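You operate a simulated robot arm through the tools that you are given. There is no shell and no other tool.

You are at the controls of a simulated two-armed robot. One attempt, no reset.

JOB
Pipette 5 ml from the stand's trough into the tube that the job card names.
Fine: first set the pipette stand knob, then fit a tip; drop the tip in the tip bin after; spill nothing.
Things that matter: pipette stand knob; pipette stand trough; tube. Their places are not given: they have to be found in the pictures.

Only the result counts: the job must be done as asked and must still hold three seconds after the hand-in. Knocking over, shifting, dropping, spilling or breaking anything else fails it.

ROBOT AND FRAMES
Two 7-joint arms with fingered hands on one trunk that stands fixed in place. Base frame: the origin is at the foot of the trunk, x ahead of it, y to its left, z up; the work surface is at about z = 895. Lengths are in mm, angles in degrees, forces in N, time in s.
The left shoulder is at [70, 139, 1133], the right one opposite. With the tool pointing down near the work surface each hand reaches from about 460 to 840 mm from the base axis, measured 20 degrees to its own side. Payload 3.9 kg a hand.
Tool frame (each hand has its own): the origin (TCP) lies between the finger pads and is the grasp point; the fingertips stand 29 mm ahead of it; z points along the fingers, y is the line along which they close. The gripper opens to 100 mm; its body begins 34 mm behind the TCP. The gripper is a hand of 5 fingers: y runs from the thumb to the fingers, the wrist lies at [-15, -105, -177] in the tool frame, and closing takes about 1.5 s.
Orientation is that of the tool frame in the base frame, as a unit quaternion [w, x, y, z]. With the fingers straight down and the wrist toward the robot, the tool's x, y and z point along [0, 1, 0], [1, 0, 0] and [0, 0, -1] of the base frame.

CONTROLS
- The arms move only by the tool apply_moves. It takes "left_targets", "right_targets" or both (then of equal length, played together; a hand with none holds still); each is one flat list of numbers, 7 for each row, row after row: the shift along the tool's x, y, z in units of 25 mm (1.0 is 25 mm), then the turn, a rotation vector about the tool's x, y, z in units of 4 degrees (1.0 is 4 degrees), then the opening, from 0 (shut) to 1 (fully open). In form: [x, y, z, ax, ay, az, gripper, x, y, z, ax, ay, az, gripper, ...]. A call has 1 to 20 rows; each row shifts and turns the commanded pose from where the row before left it, along the tool's axes as they then stand. A call with a number of a shift or a turn outside -1 to 1 is refused whole. A row lasts 0.2 s, in which the tool goes at most 50 mm and 8.6 degrees; a call with a longer step from one row to the next is refused whole, and so is a gripper value outside its range. Where a pose cannot be reached the arm comes as near as it can. A force on the tool above 40 N (or 10 N above the force at the start of the call, whichever is more), or a blocked arm, ends the call early, and 0.2 s more pass. Each finger travels about 153 mm/s and halts on what it meets, pressing with about 24 N; the grip force reading is that of the motor and also rises with nothing between the fingers. The clock runs only during rows and for 0.2 s after the last one: add rows that do not move to give the fingers time. It gives the time, the measured TCP pose, the force on the tool (base axes), the opening and the grip force at its end, in the units of the frame above (readings bear some noise), with the torque about the TCP (base axes, N m) and any sound that the robot's microphone picked up.
- Cameras (640 x 400 px; columns grow to the right, rows downward): "scene" is now at [140.7, -24.4, 1474.3]; the picture's right is [-0.25, -0.97, 0.00], its down [-0.36, 0.09, -0.93] and it looks along [0.90, -0.23, -0.37] (base axes); focal length 214 px, centre (320, 200). "left" rides on the left gripper at [-66, -86, -121] in its tool frame; the picture's right is [-0.76, -0.31, 0.58], its down [0.59, -0.70, 0.40] and it looks along [0.28, 0.64, 0.71] (tool axes); focal length 247 px, centre (320, 200). "right" rides on the right gripper at [66, -86, -121] in its tool frame; the picture's right is [-0.76, 0.31, -0.58], its down [-0.59, -0.70, 0.40] and it looks along [-0.28, 0.64, 0.71] (tool axes); focal length 247 px, centre (320, 200).
- camera(camera): a new picture of that camera. It takes no simulated time.
- lift_body(by): slides the trunk up (or, below 0, down) by that many mm; the arms and the scene camera ride with it, the base frame stays. It gives what a move gives, with no picture.
- set_grasp(shape, hand): the hand has 5 fingers and takes this shape, open, in about a second: jaw (thumb against the fingers, like two jaws); tri (thumb and two fingers); tip (a fingertip pinch); poke (one finger out to press); point (the index stretched); flat (the hand flat); cup (the hand cupped); fist (a fist). The gripper value then closes the fingers along that shape, each until it touches; the sizes above hold for jaw. It gives what a move gives, with no picture.
- pan_tilt(pan, tilt): turns the head with the scene camera to pan (to the left, within 86 degrees either way) and tilt (down, from -29 to 69), counted from straight ahead of the robot. It gives what a move gives.
- probe_pixels(camera, pixels): for up to 12 pixels [column, row] of the newest picture of that camera ("zoom" is the newest enlarged one), the place [x, y, z] in the base frame of the surface seen there, good to about 2 mm. It takes no simulated time.
- zoom(camera, box): a new picture of the part [left, top, right, bottom] of that camera's present view, enlarged. It takes no simulated time.
- sign_off(): hands the job in; it is judged then, once.

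Leave the grippers open and the arms clear of the work at the hand-in unless told otherwise.

The tools are called after "Call:" as a command line: name --argument value ..., lists and objects as JSON in quotes. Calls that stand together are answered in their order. apply_moves: Moves the arms, as the interface text tells. Its arguments: {"type":"object","properties":{"left_targets":{"type":"array","items":{"type":"number"}},"right_targets":{"type":"array","items":{"type":"number"}}},"required":[]} The other tools are called the same way: lift_body (by) moves the trunk up or down; set_grasp (shape, hand) gives the hand a shape; pan_tilt (pan, tilt) turns the head that bears the scene camera; camera (camera) takes a picture; probe_pixels (camera, pixels) gives the place of the surface under pixels of a picture; zoom (camera, box) takes an enlarged picture of a part of a camera's view; sign_off () hands the job in.

At the start:

```text
clock: 0.0
left_eef_pos: [471.4, 111.6, 1360.5]
left_tcp_rot: [0.0, 0.738, 0.675, -0.001]
left_ft_force: [-0.3, -0.1, -0.4]
left_moment: [-0.02, 0.02, 0.0]
left_opening: 99.6
left_grasp_force: 0.0
left_shape: jaw
right_eef_pos: [407.3, -250.2, 1402.2]
right_tcp_rot: [0.0, 0.737, 0.676, 0.0]
right_ft_force: [-0.1, -0.7, -0.5]
right_moment: [0.01, 0.01, 0.02]
right_opening: 99.9
right_grasp_force: 0.0
right_shape: jaw
trunk travel left (down, up): [-775.0, 65.0]
head pan, tilt (commanded): [-14.6, 21.8]
```

scene: 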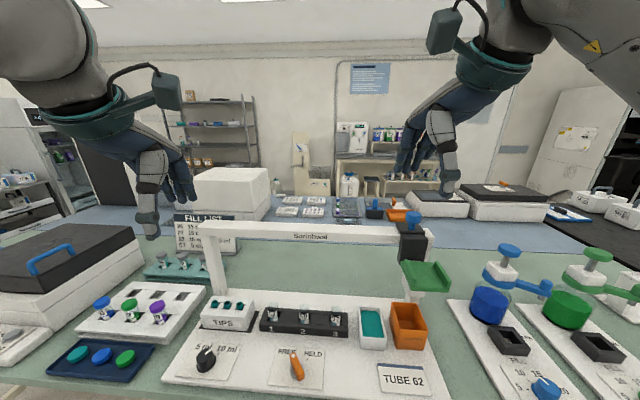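
right: 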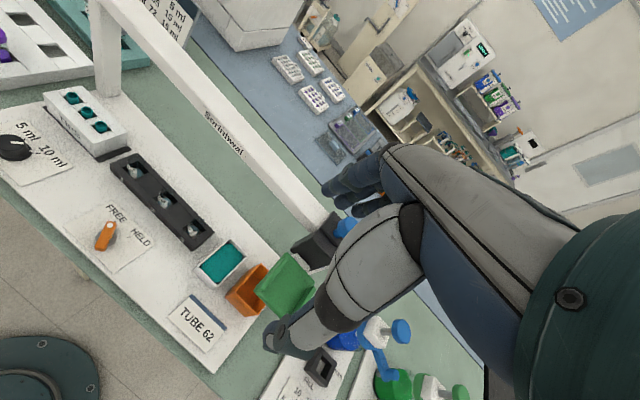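
left: 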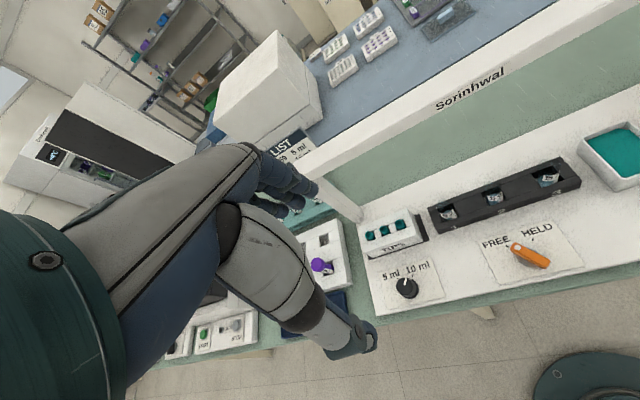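

I see a stand with a gantry labelled "Sorinhwal", a volume knob (5 ml / 10 ml), a FREE/HELD lever, tips, three tubes, a trough, an orange bin and a card "TUBE 62". I will look closer at each.

Call:
zoom --camera "scene" --box '[160, 280, 340, 400]'

Call:
zoom --camera "scene" --box '[300, 210, 480, 400]'

Call:
zoom --camera "scene" --box '[140, 200, 300, 300]'

```text
3.33 times, centred on (250, 340) of scene
```

zoom: 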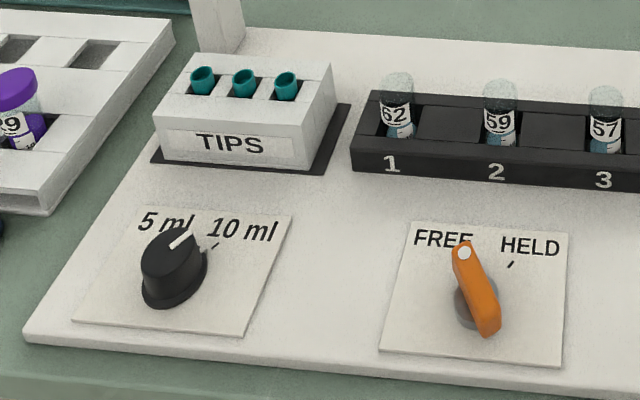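

```text
2.11 times, centred on (390, 305) of scene
```

zoom: 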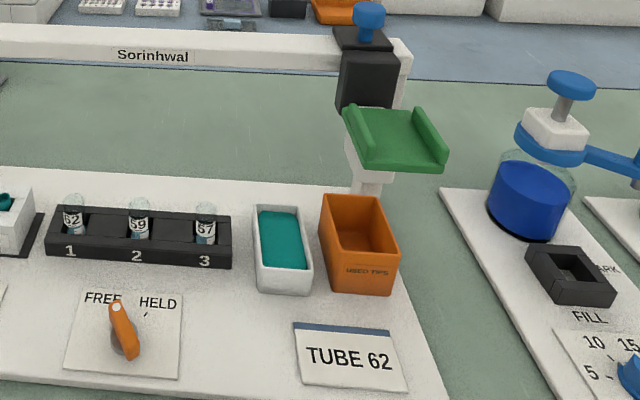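

```text
4.00 times, centred on (220, 250) of scene
```

zoom: 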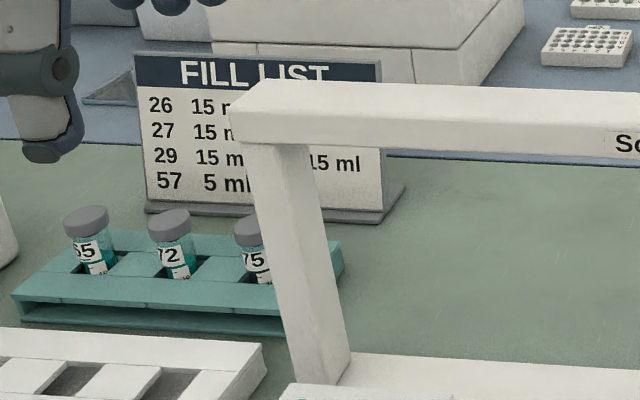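

The card says TUBE 62, and it looks like slot 1 carries 62. I'll zoom on the carriage (black block with blue button and green tray) to understand the mechanism, plus the labels.

Call:
zoom --camera "scene" --box '[370, 200, 470, 310]'

Call:
zoom --camera "scene" --box '[255, 290, 355, 345]'

Call:
zoom --camera "right" --box '[200, 170, 400, 350]'

Call:
zoom --camera "left" --box '[360, 100, 640, 310]'

```text
3.64 times, centred on (420, 255) of scene
```

zoom: 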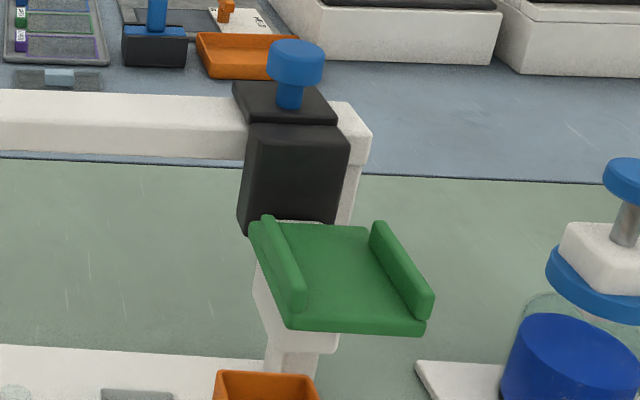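

```text
6.40 times, centred on (305, 318) of scene
```

zoom: 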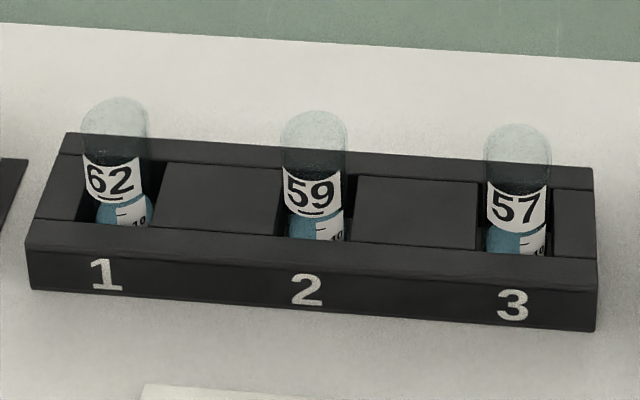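

```text
2.22 times, centred on (300, 260) of right
```

zoom: 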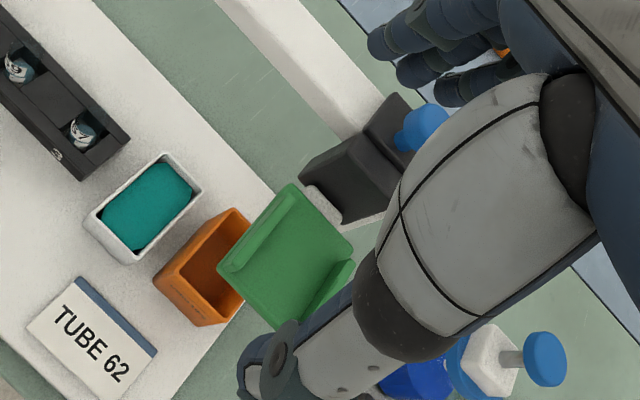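

```text
1.90 times, centred on (500, 205) of left
```

zoom: 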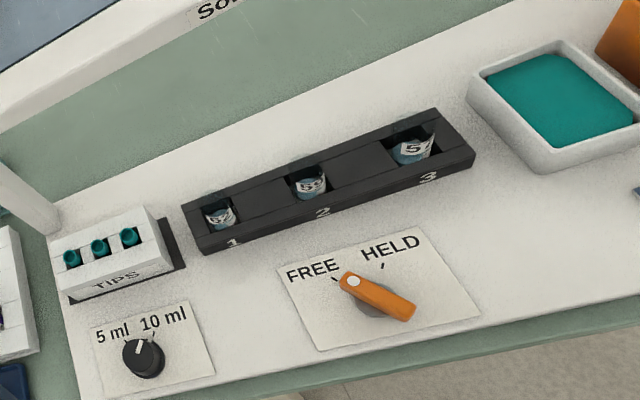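

Now I'll measure places: first zoom on the volume knob and lever, then probe.

Call:
zoom --camera "left" --box '[370, 245, 450, 305]'

Call:
zoom --camera "left" --box '[470, 210, 590, 290]'

Call:
zoom --camera "scene" --box '[185, 335, 245, 375]'

Call:
probe_pixels --camera "scene" --pixels '[[206, 348], [206, 365], [296, 365], [292, 352], [212, 304], [237, 306], [413, 216], [412, 245], [428, 275], [405, 275], [440, 290], [447, 270]]'

```text
6.67 times, centred on (410, 275) of left
```

zoom: 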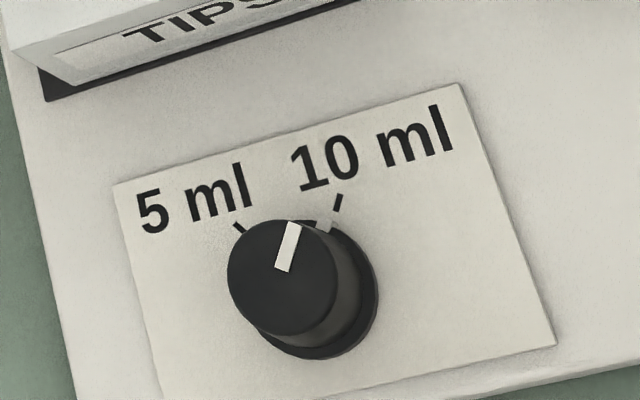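

```text
5.00 times, centred on (530, 250) of left
```

zoom: 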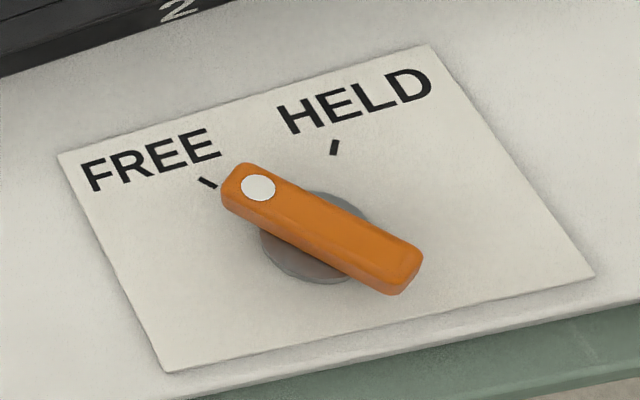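

```text
10.00 times, centred on (215, 355) of scene
```

zoom: 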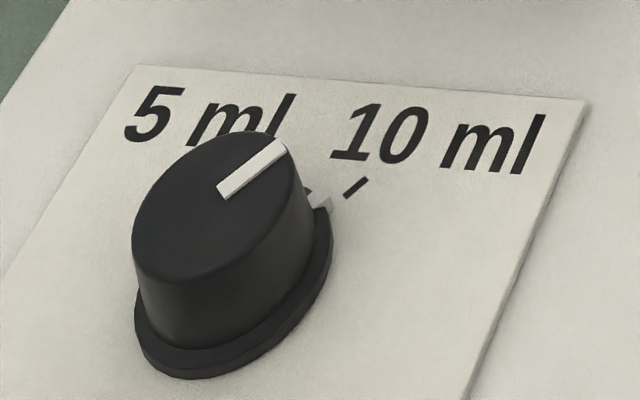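

```text
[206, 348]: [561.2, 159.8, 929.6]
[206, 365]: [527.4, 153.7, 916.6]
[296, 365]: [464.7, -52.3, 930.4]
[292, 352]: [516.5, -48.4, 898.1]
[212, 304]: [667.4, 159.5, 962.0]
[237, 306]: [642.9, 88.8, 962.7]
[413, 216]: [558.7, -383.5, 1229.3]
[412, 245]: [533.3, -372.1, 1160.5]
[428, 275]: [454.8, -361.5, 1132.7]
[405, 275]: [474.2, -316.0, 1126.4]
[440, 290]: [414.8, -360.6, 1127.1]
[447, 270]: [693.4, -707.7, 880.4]
```

The volume knob points at 10 ml; the lever is at FREE. I'll look with the head turned more downward for better geometry.

Call:
pan_tilt --pan -15 --tilt 45

Call:
camera --camera "scene"

```text
clock: 0.9
left_eef_pos: [471.5, 112.3, 1359.7]
left_tcp_rot: [-0.001, 0.738, 0.675, 0.0]
left_ft_force: [0.3, 0.9, -0.3]
left_moment: [0.01, 0.01, -0.03]
left_opening: 99.8
left_grasp_force: 0.2
left_shape: jaw
right_eef_pos: [406.0, -249.4, 1403.8]
right_tcp_rot: [0.0, 0.737, 0.676, 0.0]
right_ft_force: [0.3, 0.2, 0.9]
right_moment: [-0.01, 0.01, -0.03]
right_opening: 99.5
right_grasp_force: 0.1
right_shape: jaw
trunk travel left (down, up): [-775.0, 65.0]
head pan, tilt (commanded): [-15.0, 45.0]
```

```text
taken
```

scene: 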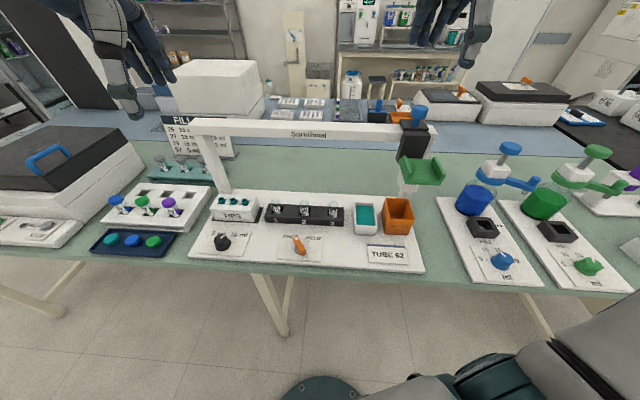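

I'll zoom on the stand parts in this new view and probe key points.

Call:
zoom --camera "scene" --box '[185, 180, 345, 280]'

Call:
probe_pixels --camera "zoom" --pixels '[[145, 235], [30, 320], [440, 340], [455, 235], [330, 110], [130, 80], [178, 84], [233, 84], [375, 115], [475, 115], [590, 118], [480, 180]]'

Call:
zoom --camera "scene" --box '[345, 110, 465, 280]'

```text
4.00 times, centred on (265, 230) of scene
```

zoom: 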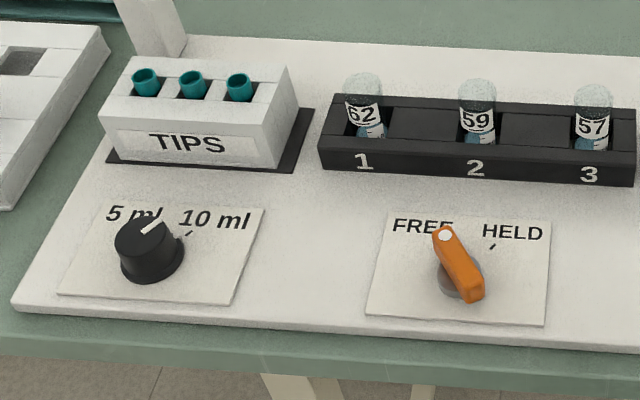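

```text
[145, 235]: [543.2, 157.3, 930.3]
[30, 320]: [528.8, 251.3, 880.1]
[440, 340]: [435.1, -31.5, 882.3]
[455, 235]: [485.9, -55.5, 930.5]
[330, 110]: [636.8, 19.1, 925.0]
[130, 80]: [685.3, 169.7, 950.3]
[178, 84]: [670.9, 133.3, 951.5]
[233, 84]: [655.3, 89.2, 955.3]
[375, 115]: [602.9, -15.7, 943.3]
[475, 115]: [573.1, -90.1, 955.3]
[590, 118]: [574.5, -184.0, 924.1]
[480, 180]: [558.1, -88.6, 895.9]
```

```text
2.35 times, centred on (405, 195) of scene
```

zoom: 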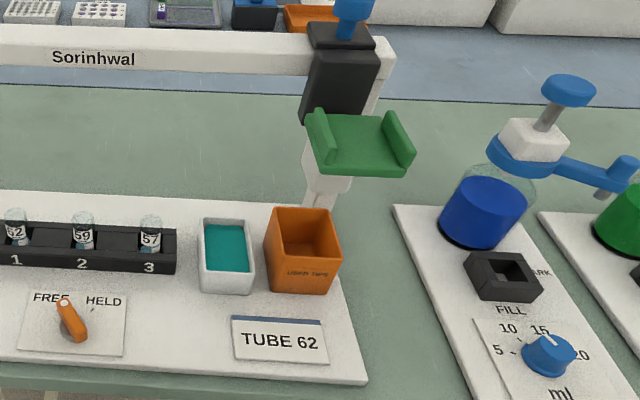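

Now I'll probe the right side: beam ends, black block, blue button, green tray corners, trough, bin.

Call:
probe_pixels --camera "zoom" --pixels '[[225, 250], [300, 245], [275, 215], [330, 215], [272, 280], [332, 283], [205, 225], [245, 228], [353, 8], [340, 80], [325, 45], [365, 48]]'

Call:
probe_pixels --camera "zoom" --pixels '[[318, 115], [390, 112], [330, 165], [410, 165], [360, 145], [360, 172], [20, 40], [290, 60], [20, 65], [290, 72], [315, 180], [310, 200]]'

Call:
zoom --camera "scene" --box '[390, 105, 450, 215]'

```text
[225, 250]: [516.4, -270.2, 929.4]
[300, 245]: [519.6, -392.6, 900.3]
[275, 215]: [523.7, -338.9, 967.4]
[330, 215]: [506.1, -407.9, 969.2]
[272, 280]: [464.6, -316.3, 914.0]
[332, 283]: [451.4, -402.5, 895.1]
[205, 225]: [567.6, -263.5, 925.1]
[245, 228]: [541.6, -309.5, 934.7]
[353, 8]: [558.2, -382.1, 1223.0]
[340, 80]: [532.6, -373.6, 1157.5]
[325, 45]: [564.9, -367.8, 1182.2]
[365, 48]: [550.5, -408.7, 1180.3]
```

```text
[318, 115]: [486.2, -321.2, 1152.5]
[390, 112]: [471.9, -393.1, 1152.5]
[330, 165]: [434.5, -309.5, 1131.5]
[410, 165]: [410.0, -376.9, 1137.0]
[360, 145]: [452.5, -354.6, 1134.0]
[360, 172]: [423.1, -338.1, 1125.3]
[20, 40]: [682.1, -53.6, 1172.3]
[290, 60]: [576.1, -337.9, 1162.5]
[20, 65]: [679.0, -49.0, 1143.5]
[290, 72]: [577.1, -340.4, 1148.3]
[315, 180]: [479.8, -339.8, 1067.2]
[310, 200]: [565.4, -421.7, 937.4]
```

```text
3.64 times, centred on (420, 160) of scene
```

zoom: 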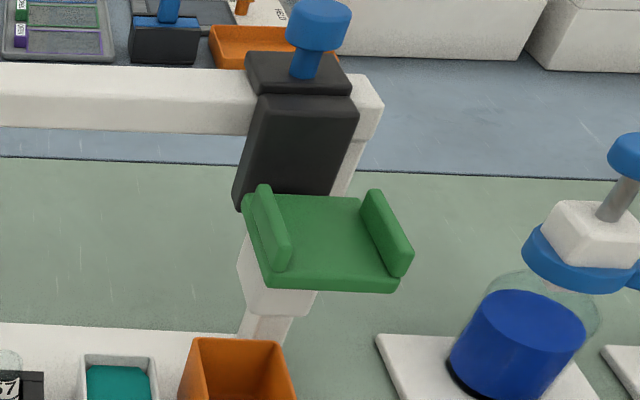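

The stand axes seem to be rotated about 20° (right direction ≈ [-0.349, -0.937]). Now I'll zoom with the left camera on the knob and lever to measure their ticks and centres.

Call:
zoom --camera "left" --box '[370, 245, 450, 305]'

Call:
probe_pixels --camera "zoom" --pixels '[[240, 228], [338, 203], [290, 245], [282, 280], [240, 290], [330, 270], [285, 325], [355, 310], [130, 190], [455, 90], [550, 340], [326, 222]]'

Call:
zoom --camera "left" --box '[470, 210, 590, 290]'

Call:
probe_pixels --camera "zoom" --pixels '[[208, 183], [333, 148], [258, 188], [315, 225], [400, 280], [235, 170], [340, 210], [300, 260], [65, 158], [425, 48], [590, 275], [170, 368]]'

```text
6.67 times, centred on (410, 275) of left
```

zoom: 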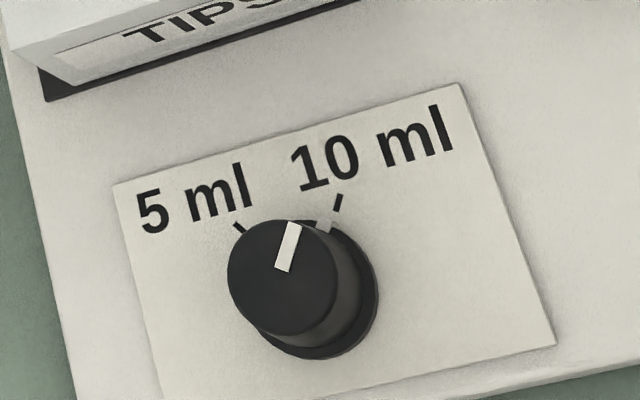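

```text
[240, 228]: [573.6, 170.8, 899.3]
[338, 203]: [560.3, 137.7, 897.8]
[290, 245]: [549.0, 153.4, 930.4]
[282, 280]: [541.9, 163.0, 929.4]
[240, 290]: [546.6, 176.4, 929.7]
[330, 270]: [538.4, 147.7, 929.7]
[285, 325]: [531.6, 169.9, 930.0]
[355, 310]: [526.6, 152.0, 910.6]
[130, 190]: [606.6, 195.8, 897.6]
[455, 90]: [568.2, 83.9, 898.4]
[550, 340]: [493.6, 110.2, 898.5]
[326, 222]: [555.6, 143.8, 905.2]
```

```text
5.00 times, centred on (530, 250) of left
```

zoom: 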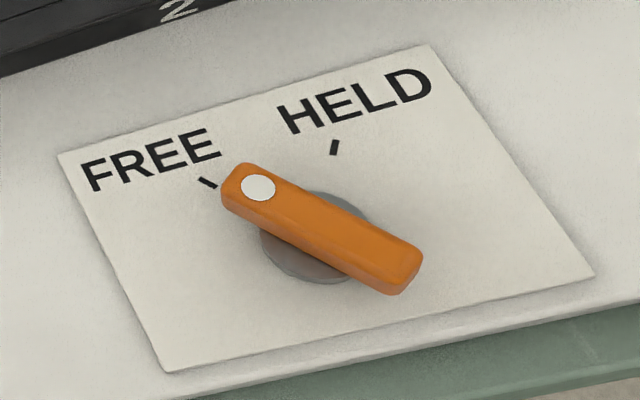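

```text
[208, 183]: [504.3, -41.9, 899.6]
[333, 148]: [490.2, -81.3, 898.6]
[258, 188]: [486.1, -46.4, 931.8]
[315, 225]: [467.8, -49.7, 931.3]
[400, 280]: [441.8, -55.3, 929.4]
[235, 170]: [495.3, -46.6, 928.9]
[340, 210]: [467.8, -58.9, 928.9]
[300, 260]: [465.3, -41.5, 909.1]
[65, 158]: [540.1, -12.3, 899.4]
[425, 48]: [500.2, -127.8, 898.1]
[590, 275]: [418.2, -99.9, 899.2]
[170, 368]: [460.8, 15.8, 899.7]
```

Knob centre ≈ (542,163), top z≈930, currently at the 10 ml tick (bearing −54°), 5 ml tick at +14°, so it needs about +68° about base z. Lever pivot ≈ (468,−50), FREE. I'll set the left hand to "tri" for knob gripping and look at it.

Call:
set_grasp --hand "left" --shape "tri"

Call:
camera --camera "left"

Call:
zoom --camera "scene" --box '[80, 0, 200, 130]'

```text
clock: 1.8
left_eef_pos: [471.5, 112.5, 1360.3]
left_tcp_rot: [0.0, 0.737, 0.675, 0.0]
left_ft_force: [0.3, -0.4, -0.6]
left_moment: [0.02, 0.03, -0.02]
left_opening: 99.8
left_grasp_force: 0.0
left_shape: tri
right_eef_pos: [407.6, -249.6, 1404.0]
right_tcp_rot: [0.001, 0.737, 0.676, -0.001]
right_ft_force: [-0.6, 0.1, -0.4]
right_moment: [-0.03, -0.04, 0.0]
right_opening: 99.8
right_grasp_force: 0.2
right_shape: jaw
trunk travel left (down, up): [-775.0, 65.0]
head pan, tilt (commanded): [-15.0, 45.0]
```

```text
taken
```

left: 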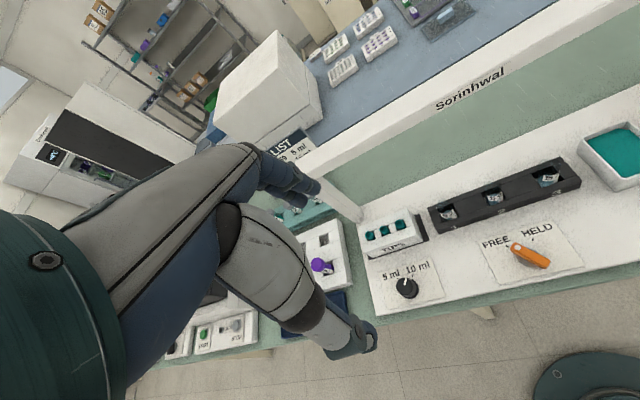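

```text
3.08 times, centred on (140, 65) of scene
```

zoom: 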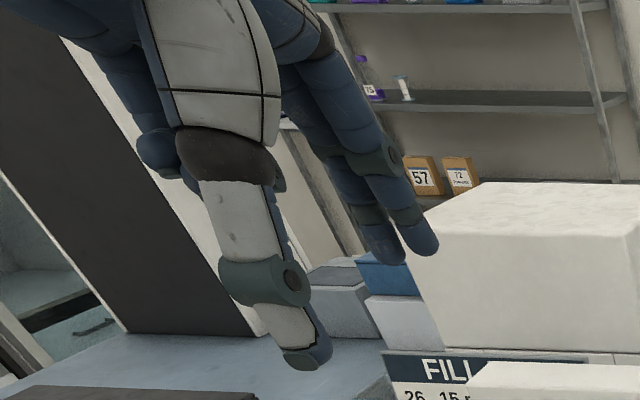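

The tri shape shows thumb and two fingers opposing. Now I move the left hand above the knob (target TCP ≈ (542,163,1000)) with fingers open, no rotation yet.

Call:
apply_moves --left_targets '[0.1415, 0.164, 0.9, 0, 0, 0, 1, 0.1415, 0.164, 0.9, 0, 0, 0, 1, 0.1415, 0.164, 0.9, 0, 0, 0, 1, 0.1415, 0.164, 0.9, 0, 0, 0, 1, 0.1415, 0.164, 0.9, 0, 0, 0, 1, 0.1415, 0.164, 0.9, 0, 0, 0, 1, 0.1415, 0.164, 0.9, 0, 0, 0, 1, 0.1415, 0.164, 0.9, 0, 0, 0, 1, 0.1415, 0.164, 0.9, 0, 0, 0, 1, 0.1415, 0.164, 0.9, 0, 0, 0, 1, 0.1415, 0.164, 0.9, 0, 0, 0, 1, 0.1415, 0.164, 0.9, 0, 0, 0, 1, 0.1415, 0.164, 0.9, 0, 0, 0, 1, 0.1415, 0.164, 0.9, 0, 0, 0, 1, 0.1415, 0.164, 0.9, 0, 0, 0, 1, 0.1415, 0.164, 0.9, 0, 0, 0, 1]'

Call:
camera --camera "left"

Call:
camera --camera "scene"

```text
clock: 5.2
left_eef_pos: [541.5, 162.5, 999.0]
left_tcp_rot: [-0.001, 0.738, 0.675, 0.001]
left_ft_force: [0.5, -1.1, -0.4]
left_moment: [0.0, 0.02, 0.01]
left_opening: 99.8
left_grasp_force: 0.0
left_shape: tri
right_eef_pos: [407.3, -249.0, 1403.1]
right_tcp_rot: [0.0, 0.737, 0.675, 0.0]
right_ft_force: [0.1, -0.1, -0.4]
right_moment: [0.01, 0.0, 0.01]
right_opening: 99.8
right_grasp_force: 0.1
right_shape: jaw
trunk travel left (down, up): [-775.0, 65.0]
head pan, tilt (commanded): [-15.0, 45.0]
```

```text
taken
```

left: 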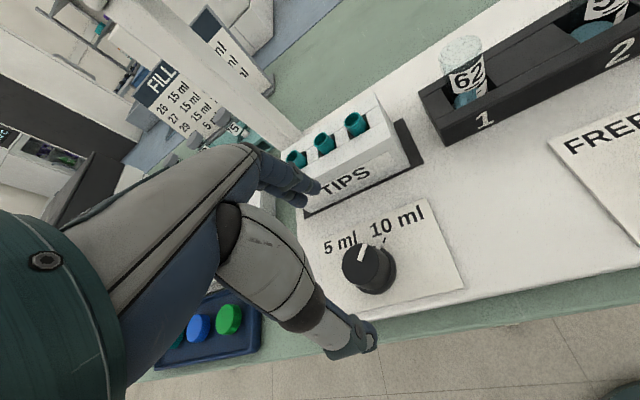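

```text
taken
```

scene: 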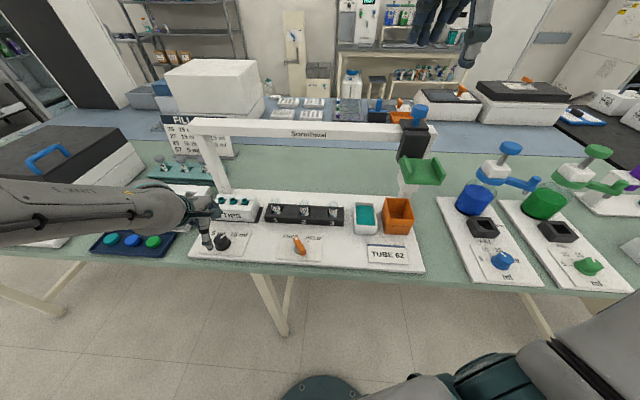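

The knob is right under the TCP. Let me probe how far the TIPS box front face is from the fingers before lowering.

Call:
probe_pixels --camera "left" --pixels '[[345, 180], [400, 150], [310, 212], [415, 165], [354, 122], [324, 143], [297, 157], [462, 75], [370, 262], [310, 188], [285, 180], [368, 340]]'

Call:
zoom --camera "left" --box '[220, 60, 460, 380]'

```text
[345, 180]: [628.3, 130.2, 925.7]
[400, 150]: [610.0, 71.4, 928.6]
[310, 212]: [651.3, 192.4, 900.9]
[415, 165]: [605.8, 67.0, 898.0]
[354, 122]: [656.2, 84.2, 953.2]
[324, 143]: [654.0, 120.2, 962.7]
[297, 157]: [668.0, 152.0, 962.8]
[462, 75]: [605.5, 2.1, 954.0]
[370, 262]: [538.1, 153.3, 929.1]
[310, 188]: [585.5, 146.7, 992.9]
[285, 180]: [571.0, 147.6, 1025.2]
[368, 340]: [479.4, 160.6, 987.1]
```

```text
1.25 times, centred on (340, 220) of left
```

zoom: 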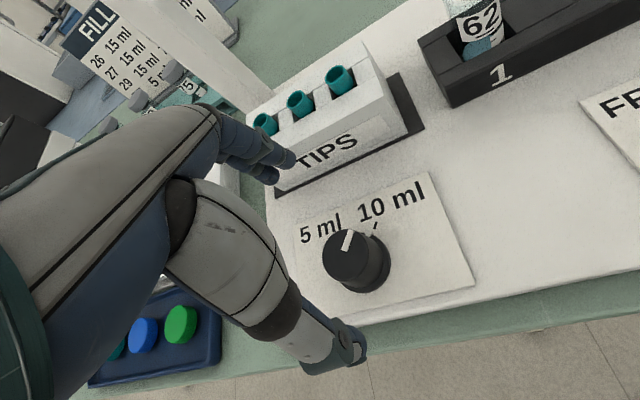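

Clearance to the TIPS box is ~45 mm. I rotate the left hand +31° about tool z (so that it can turn back +68° later), then lower 40 mm, still above the knob top by the tips... fingertips would be at z≈930.

Call:
apply_moves --left_targets '[0, 0, 0, 0, 0, 0.97, 1, 0, 0, 0, 0, 0, 0.97, 1, 0, 0, 0, 0, 0, 0.97, 1, 0, 0, 0, 0, 0, 0.97, 1, 0, 0, 0, 0, 0, 0.97, 1, 0, 0, 0, 0, 0, 0.97, 1, 0, 0, 0, 0, 0, 0.97, 1, 0, 0, 0, 0, 0, 0.97, 1, 0, 0, 0.5, 0, 0, 0, 1, 0, 0, 0.5, 0, 0, 0, 1, 0, 0, 0.4, 0, 0, 0, 1]'

Call:
camera --camera "left"

Call:
zoom --camera "scene" --box '[180, 170, 300, 270]'

```text
clock: 7.6
left_eef_pos: [543.1, 163.1, 963.8]
left_tcp_rot: [0.0, 0.891, 0.454, 0.0]
left_ft_force: [-0.6, 0.3, 0.2]
left_moment: [-0.03, -0.01, 0.0]
left_opening: 99.9
left_grasp_force: 0.1
left_shape: tri
right_eef_pos: [407.8, -249.4, 1402.5]
right_tcp_rot: [0.0, 0.738, 0.675, 0.0]
right_ft_force: [1.0, 0.5, 0.4]
right_moment: [-0.02, 0.04, 0.01]
right_opening: 99.9
right_grasp_force: 0.0
right_shape: jaw
trunk travel left (down, up): [-775.0, 65.0]
head pan, tilt (commanded): [-15.0, 45.0]
```

```text
taken
```

left: 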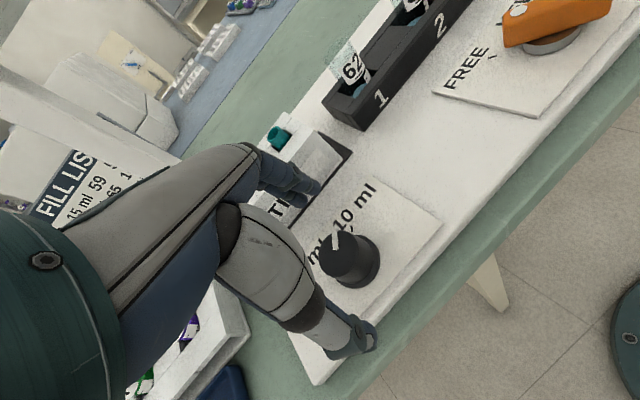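

```text
4.00 times, centred on (240, 220) of scene
```

zoom: 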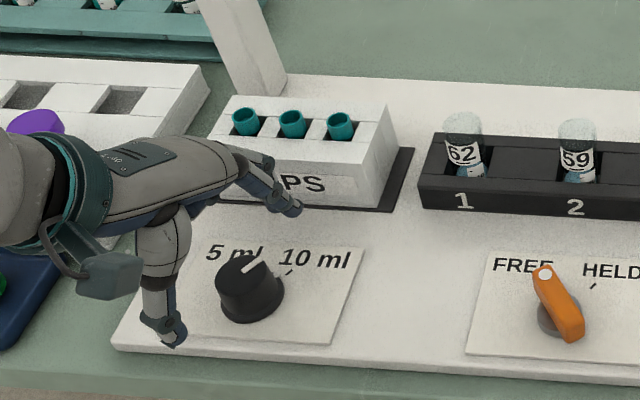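

Hand looks well placed around the knob. I lower 28 mm (TCP z≈936) and close on the knob.

Call:
apply_moves --left_targets '[0, 0, 0.56, 0, 0, 0, 1, 0, 0, 0.56, 0, 0, 0, 1, 0, 0, 0, 0, 0, 0, 0.6, 0, 0, 0, 0, 0, 0, 0.4, 0, 0, 0, 0, 0, 0, 0.2, 0, 0, 0, 0, 0, 0, 0, 0, 0, 0, 0, 0, 0, 0, 0, 0, 0, 0, 0, 0, 0, 0, 0, 0, 0, 0, 0, 0]'

Call:
camera --camera "left"

Call:
zoom --camera "scene" --box '[180, 170, 300, 270]'

```text
clock: 9.6
left_eef_pos: [542.6, 162.3, 935.5]
left_tcp_rot: [0.0, 0.891, 0.454, 0.0]
left_ft_force: [0.7, -1.0, 0.6]
left_moment: [-0.04, -0.05, -0.05]
left_opening: 28.5
left_grasp_force: 24.2
left_shape: tri
right_eef_pos: [407.8, -249.2, 1403.1]
right_tcp_rot: [0.001, 0.737, 0.675, -0.001]
right_ft_force: [0.3, 0.7, -0.4]
right_moment: [0.03, 0.02, 0.0]
right_opening: 99.6
right_grasp_force: 0.0
right_shape: jaw
trunk travel left (down, up): [-775.0, 65.0]
head pan, tilt (commanded): [-15.0, 45.0]
```

```text
taken
```

left: 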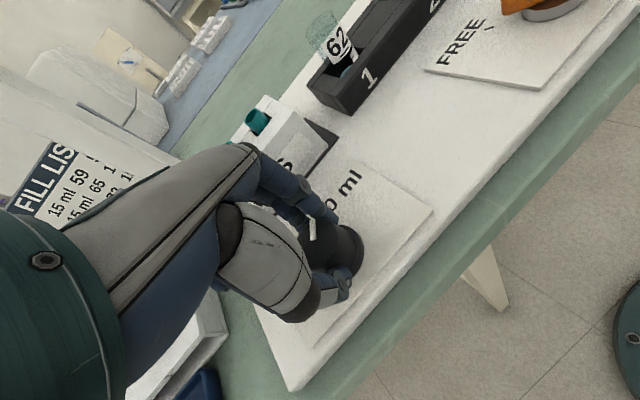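

```text
4.00 times, centred on (240, 220) of scene
```

zoom: 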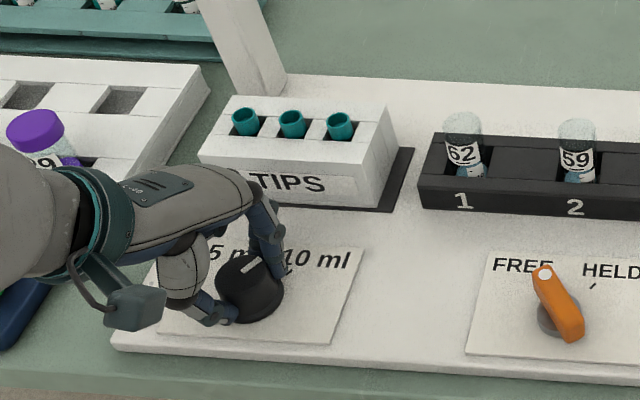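

The knob is gripped (opening 28.5, 24 N). Now turn it −68° about tool z (counter-clockwise from above) toward 5 ml.

Call:
apply_moves --left_targets '[0, 0, 0, 0, 0, -1, 0, 0, 0, 0, 0, 0, -1, 0, 0, 0, 0, 0, 0, -1, 0, 0, 0, 0, 0, 0, -1, 0, 0, 0, 0, 0, 0, -1, 0, 0, 0, 0, 0, 0, -1, 0, 0, 0, 0, 0, 0, -1, 0, 0, 0, 0, 0, 0, -1, 0, 0, 0, 0, 0, 0, -1, 0, 0, 0, 0, 0, 0, -1, 0, 0, 0, 0, 0, 0, -1, 0, 0, 0, 0, 0, 0, -1, 0, 0, 0, 0, 0, 0, -1, 0, 0, 0, 0, 0, 0, -1, 0, 0, 0, 0, 0, 0, -1, 0, 0, 0, 0, 0, 0, -1, 0, 0, 0, 0, 0, 0, -1, 0, 0, 0, 0, 0, 0, 0, 0]'

Call:
camera --camera "left"

Call:
zoom --camera "scene" --box '[180, 170, 300, 270]'

```text
clock: 13.4
left_eef_pos: [542.7, 162.8, 937.2]
left_tcp_rot: [0.009, 0.506, 0.862, -0.03]
left_ft_force: [6.3, -4.0, -8.5]
left_moment: [0.1, -0.31, -0.1]
left_opening: 27.1
left_grasp_force: 24.1
left_shape: tri
left hand out of reach, approached as far as the arm can: row 15
right_eef_pos: [408.7, -250.5, 1402.2]
right_tcp_rot: [-0.001, 0.737, 0.676, -0.001]
right_ft_force: [0.1, 0.6, 0.1]
right_moment: [-0.01, 0.02, 0.0]
right_opening: 99.8
right_grasp_force: 0.0
right_shape: jaw
trunk travel left (down, up): [-775.0, 65.0]
head pan, tilt (commanded): [-15.0, 45.0]
```

```text
taken
```

left: 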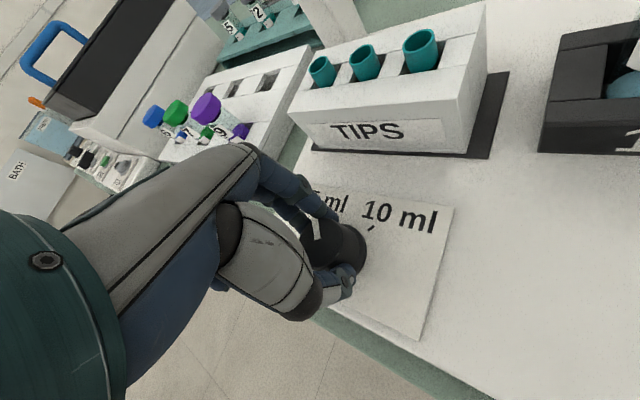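

```text
4.00 times, centred on (240, 220) of scene
```

zoom: 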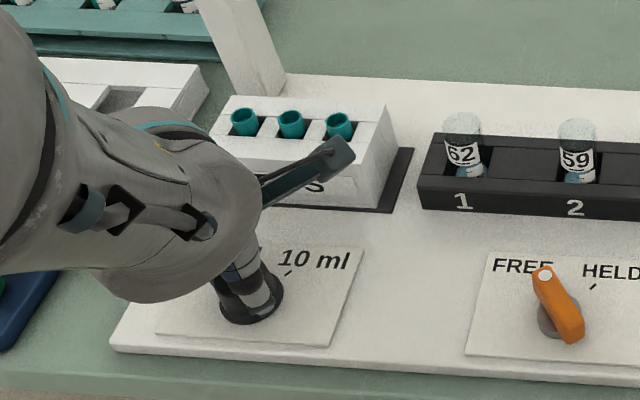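

The hand turned ~65°. Let me zoom in to see where the pointer is.

Call:
zoom --camera "left" --box '[270, 160, 470, 300]'

Call:
probe_pixels --camera "left" --pixels '[[315, 223], [317, 237], [371, 229], [336, 250]]'

```text
2.86 times, centred on (370, 230) of left
```

zoom: 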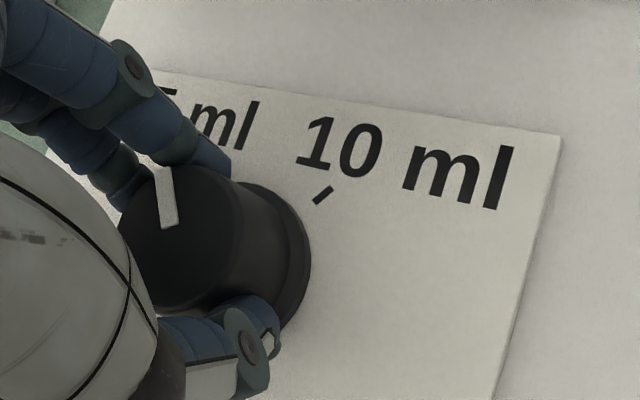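

```text
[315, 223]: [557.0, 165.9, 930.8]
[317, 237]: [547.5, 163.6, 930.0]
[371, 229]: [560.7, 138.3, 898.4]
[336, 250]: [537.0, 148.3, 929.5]
```

The pointer is at bearing ≈11–14°, i.e. on the 5 ml tick (13.9°). I release and raise the hand straight up, then check.

Call:
apply_moves --left_targets '[0, 0, 0, 0, 0, 0, 0.3, 0, 0, 0, 0, 0, 0, 0.5, 0, 0, 0, 0, 0, 0, 0.8, 0, 0, 0, 0, 0, 0, 1, 0, 0, 0, 0, 0, 0, 1, 0, 0, -0.8, 0, 0, 0, 1, 0, 0, -1, 0, 0, 0, 1, 0, 0, -1, 0, 0, 0, 1, 0, 0, -1, 0, 0, 0, 1]'

Call:
zoom --camera "left" --box '[270, 160, 470, 300]'

Call:
zoom --camera "scene" --box '[180, 170, 300, 270]'

```text
clock: 15.4
left_eef_pos: [541.0, 159.1, 1030.7]
left_tcp_rot: [-0.004, 0.52, 0.854, -0.007]
left_ft_force: [0.2, -0.5, 0.8]
left_moment: [0.0, -0.03, -0.03]
left_opening: 99.9
left_grasp_force: 0.1
left_shape: tri
right_eef_pos: [406.0, -249.5, 1403.5]
right_tcp_rot: [0.0, 0.737, 0.675, 0.0]
right_ft_force: [-0.8, -0.7, 0.7]
right_moment: [-0.02, -0.05, -0.01]
right_opening: 99.5
right_grasp_force: 0.0
right_shape: jaw
trunk travel left (down, up): [-775.0, 65.0]
head pan, tilt (commanded): [-15.0, 45.0]
```

```text
2.86 times, centred on (370, 230) of left
```

zoom: 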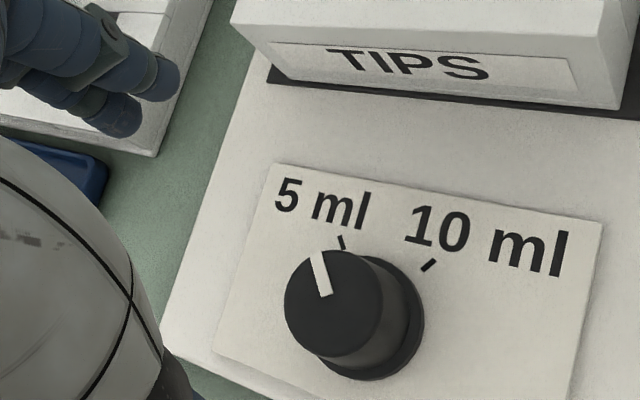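

```text
4.00 times, centred on (240, 220) of scene
```

zoom: 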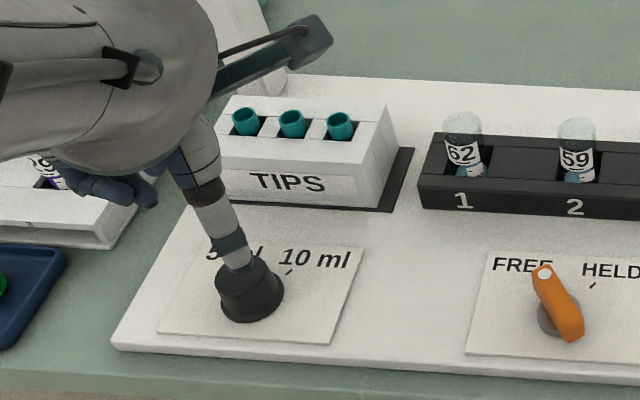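

I'll probe the pointer line and the ticks for the exact angle.

Call:
zoom --camera "left" --box '[350, 220, 430, 300]'

Call:
probe_pixels --camera "zoom" --pixels '[[100, 130], [130, 215], [180, 100], [150, 180], [60, 200], [240, 190], [140, 280], [420, 170]]'

```text
5.00 times, centred on (390, 260) of left
```

zoom: 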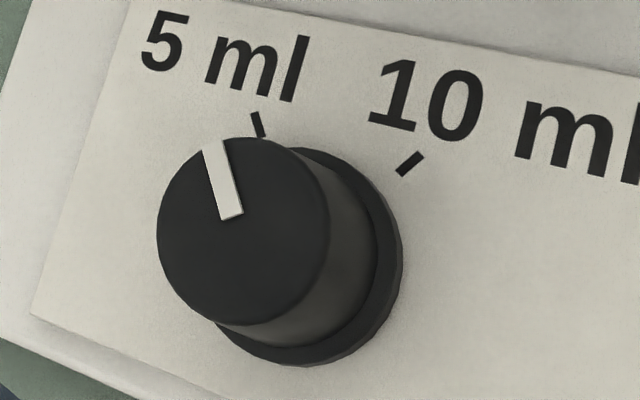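

```text
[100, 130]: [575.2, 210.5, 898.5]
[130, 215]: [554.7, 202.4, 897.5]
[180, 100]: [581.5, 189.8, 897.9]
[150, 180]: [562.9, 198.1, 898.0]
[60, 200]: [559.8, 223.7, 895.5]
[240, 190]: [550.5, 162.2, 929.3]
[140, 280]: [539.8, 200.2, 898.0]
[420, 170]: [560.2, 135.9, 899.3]
```

Call:
probe_pixels --camera "zoom" --pixels '[[214, 146], [219, 165], [226, 190], [232, 213], [257, 124], [410, 163], [170, 230], [320, 230], [245, 145], [245, 318]]'

```text
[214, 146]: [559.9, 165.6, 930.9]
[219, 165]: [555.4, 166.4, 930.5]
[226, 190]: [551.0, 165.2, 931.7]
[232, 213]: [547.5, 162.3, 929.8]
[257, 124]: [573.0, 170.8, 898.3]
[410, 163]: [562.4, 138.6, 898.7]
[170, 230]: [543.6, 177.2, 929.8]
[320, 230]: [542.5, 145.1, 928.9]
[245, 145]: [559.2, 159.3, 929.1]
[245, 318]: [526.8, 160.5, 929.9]
```

Pointer bearing ≈14.9°, tick ≈14–18°: set at 5 ml. Next I want a look under the green tray. I raise the left hand and move the right hand aside to the right, so the trunk (and scene camera) can be lowered safely.

Call:
apply_moves --left_targets '[0, 0, -1, 0, 0, 0, 1, 0, 0, -1, 0, 0, 0, 1, 0, 0, -1, 0, 0, 0, 1, 0, 0, -1, 0, 0, 0, 1, 0, 0, -1, 0, 0, 0, 1, 0, 0, -1, 0, 0, 0, 1, 0, 0, -1, 0, 0, 0, 1, 0, 0, -1, 0, 0, 0, 1, 0, 0, -1, 0, 0, 0, 1, 0, 0, -1, 0, 0, 0, 1, 0, 0, 0, 0, 0, 0, 1, 0, 0, 0, 0, 0, 0, 1]' --right_targets '[-0.838, -0.02, 0, 0, 0, 0, 1, -0.838, -0.02, 0, 0, 0, 0, 1, -0.838, -0.02, 0, 0, 0, 0, 1, -0.838, -0.02, 0, 0, 0, 0, 1, -0.838, -0.02, 0, 0, 0, 0, 1, -0.838, -0.02, 0, 0, 0, 0, 1, -0.838, -0.02, 0, 0, 0, 0, 1, -0.838, -0.02, 0, 0, 0, 0, 1, -0.838, -0.02, 0, 0, 0, 0, 1, -0.838, -0.02, 0, 0, 0, 0, 1, -0.838, -0.02, 0, 0, 0, 0, 1, -0.838, -0.02, 0, 0, 0, 0, 1]'

Call:
camera --camera "scene"

Call:
camera --camera "right"

```text
clock: 18.0
left_eef_pos: [543.8, 164.5, 1279.2]
left_tcp_rot: [-0.004, 0.518, 0.855, -0.007]
left_ft_force: [0.2, -0.4, -1.3]
left_moment: [-0.01, -0.01, -0.01]
left_opening: 99.9
left_grasp_force: 0.0
left_shape: tri
right_eef_pos: [378.6, -498.8, 1403.6]
right_tcp_rot: [0.0, 0.737, 0.676, 0.001]
right_ft_force: [-0.5, -0.2, -0.4]
right_moment: [0.0, -0.01, 0.0]
right_opening: 99.8
right_grasp_force: 0.0
right_shape: jaw
trunk travel left (down, up): [-775.0, 65.0]
head pan, tilt (commanded): [-15.0, 45.0]
```

```text
taken
```

scene: 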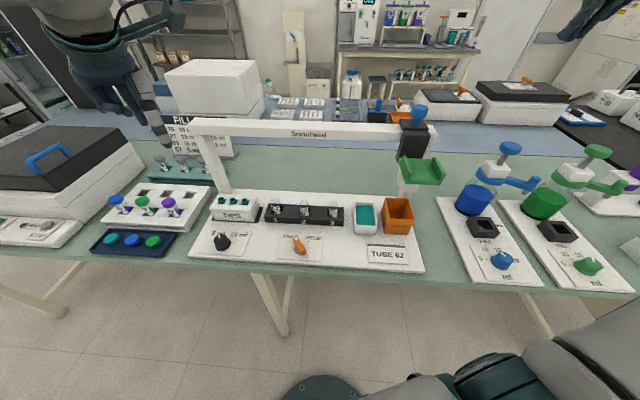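

```text
taken
```

right: 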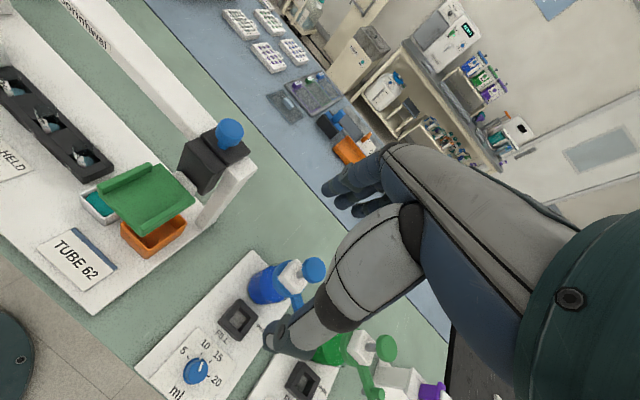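

Let me zoom the right camera on the carriage, and probe it from this side.

Call:
zoom --camera "right" --box '[80, 100, 270, 270]'

Call:
probe_pixels --camera "zoom" --pixels '[[230, 190], [80, 255], [215, 165], [355, 260], [240, 280], [380, 330], [500, 105], [400, 150], [470, 180], [430, 220], [530, 210], [330, 180]]'

```text
2.35 times, centred on (175, 185) of right
```

zoom: 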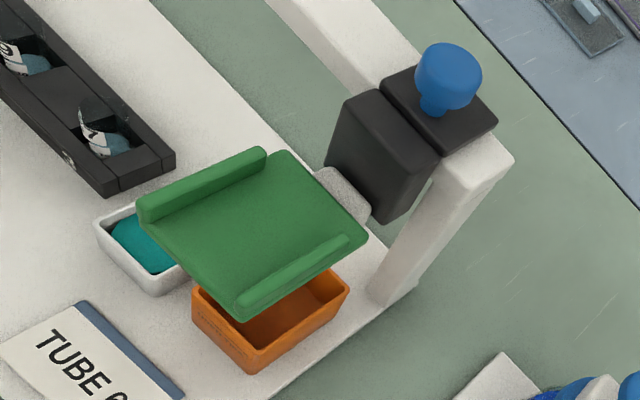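

```text
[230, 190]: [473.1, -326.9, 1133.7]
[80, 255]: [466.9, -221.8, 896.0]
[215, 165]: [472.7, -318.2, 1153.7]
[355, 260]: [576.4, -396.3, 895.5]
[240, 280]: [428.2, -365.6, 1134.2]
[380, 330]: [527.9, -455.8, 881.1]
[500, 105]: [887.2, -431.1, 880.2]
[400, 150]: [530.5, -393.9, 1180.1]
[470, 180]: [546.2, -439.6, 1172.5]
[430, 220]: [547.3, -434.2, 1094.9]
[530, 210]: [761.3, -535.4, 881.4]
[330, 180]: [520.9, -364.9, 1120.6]
```

Now lower the trunk 220 mm to look under the tray with the scene camera (both hands stay well clear: left ends at z≈1059, right at z≈1183, 90+ mm away from the tray).

Call:
lift_body --by -220

Call:
pan_tilt --pan -30 --tilt 22

Call:
camera --camera "scene"

```text
clock: 20.3
left_eef_pos: [544.9, 164.8, 1059.1]
left_tcp_rot: [-0.003, 0.518, 0.855, -0.007]
left_ft_force: [0.3, 0.6, 0.4]
left_moment: [0.01, -0.01, 0.0]
left_opening: 99.6
left_grasp_force: 0.0
left_shape: tri
right_eef_pos: [379.1, -498.3, 1183.2]
right_tcp_rot: [-0.001, 0.737, 0.676, 0.001]
right_ft_force: [0.3, 0.0, -0.2]
right_moment: [0.0, 0.01, 0.0]
right_opening: 99.7
right_grasp_force: 0.0
right_shape: jaw
trunk travel left (down, up): [-555.0, 285.0]
head pan, tilt (commanded): [-15.0, 45.0]
```

```text
clock: 21.2
left_eef_pos: [544.5, 165.3, 1060.4]
left_tcp_rot: [-0.003, 0.518, 0.855, -0.007]
left_ft_force: [0.5, 0.0, 0.4]
left_moment: [0.02, -0.02, -0.01]
left_opening: 99.7
left_grasp_force: 0.1
left_shape: tri
right_eef_pos: [377.6, -498.5, 1183.3]
right_tcp_rot: [-0.001, 0.737, 0.676, 0.0]
right_ft_force: [-0.1, -0.3, 0.4]
right_moment: [0.02, 0.0, -0.03]
right_opening: 100.0
right_grasp_force: 0.1
right_shape: jaw
trunk travel left (down, up): [-555.0, 285.0]
head pan, tilt (commanded): [-30.0, 22.0]
```

```text
taken
```

scene: 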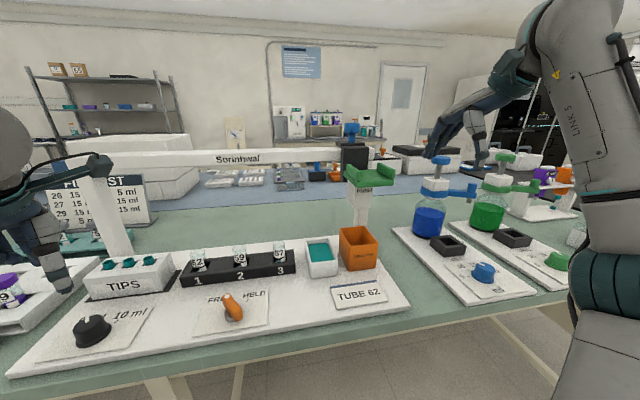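

Call:
zoom --camera "scene" --box '[310, 110, 430, 280]'

Call:
probe_pixels --camera "zoom" --pixels '[[320, 190], [320, 220], [320, 240], [310, 265], [320, 150], [360, 160], [355, 210], [320, 100], [320, 130], [325, 50]]'

Call:
zoom --camera "scene" --box '[70, 230, 310, 360]'

```text
2.35 times, centred on (370, 195) of scene
```

zoom: 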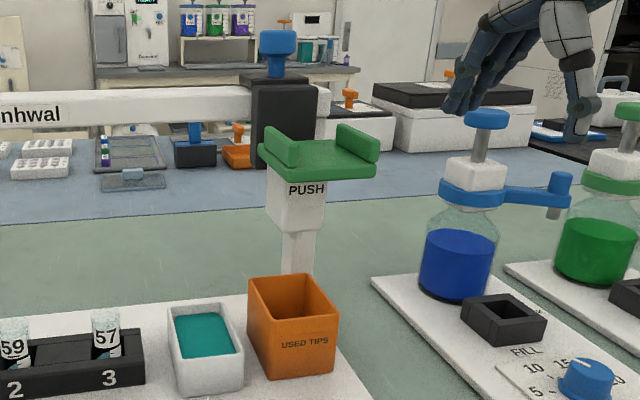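

```text
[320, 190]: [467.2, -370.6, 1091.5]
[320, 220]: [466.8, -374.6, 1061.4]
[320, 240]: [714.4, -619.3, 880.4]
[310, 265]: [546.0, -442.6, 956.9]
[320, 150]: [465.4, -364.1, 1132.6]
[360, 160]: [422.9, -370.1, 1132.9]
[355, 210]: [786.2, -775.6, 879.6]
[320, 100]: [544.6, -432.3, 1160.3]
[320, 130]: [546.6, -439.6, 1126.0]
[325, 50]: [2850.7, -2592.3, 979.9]
```

```text
2.67 times, centred on (190, 295) of scene
```

zoom: 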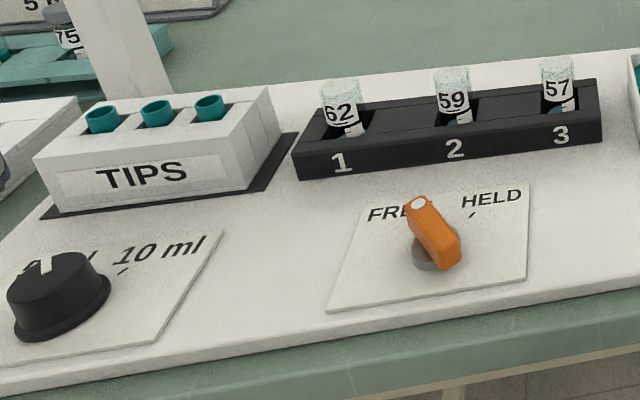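

The white block under the tray is marked "PUSH". Let me zoom in tighter to see the nozzle.

Call:
zoom --camera "scene" --box '[345, 155, 395, 235]'

Call:
zoom --camera "scene" --box '[330, 115, 400, 185]'

```text
5.00 times, centred on (370, 195) of scene
```

zoom: 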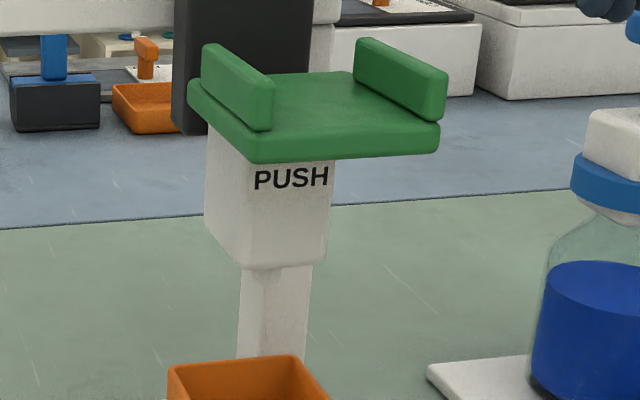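

```text
5.71 times, centred on (365, 150) of scene
```

zoom: 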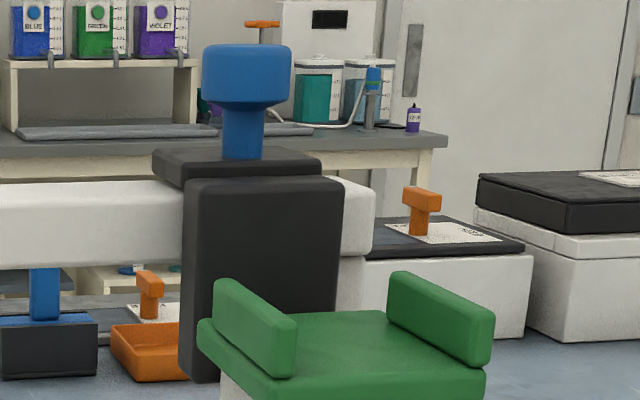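

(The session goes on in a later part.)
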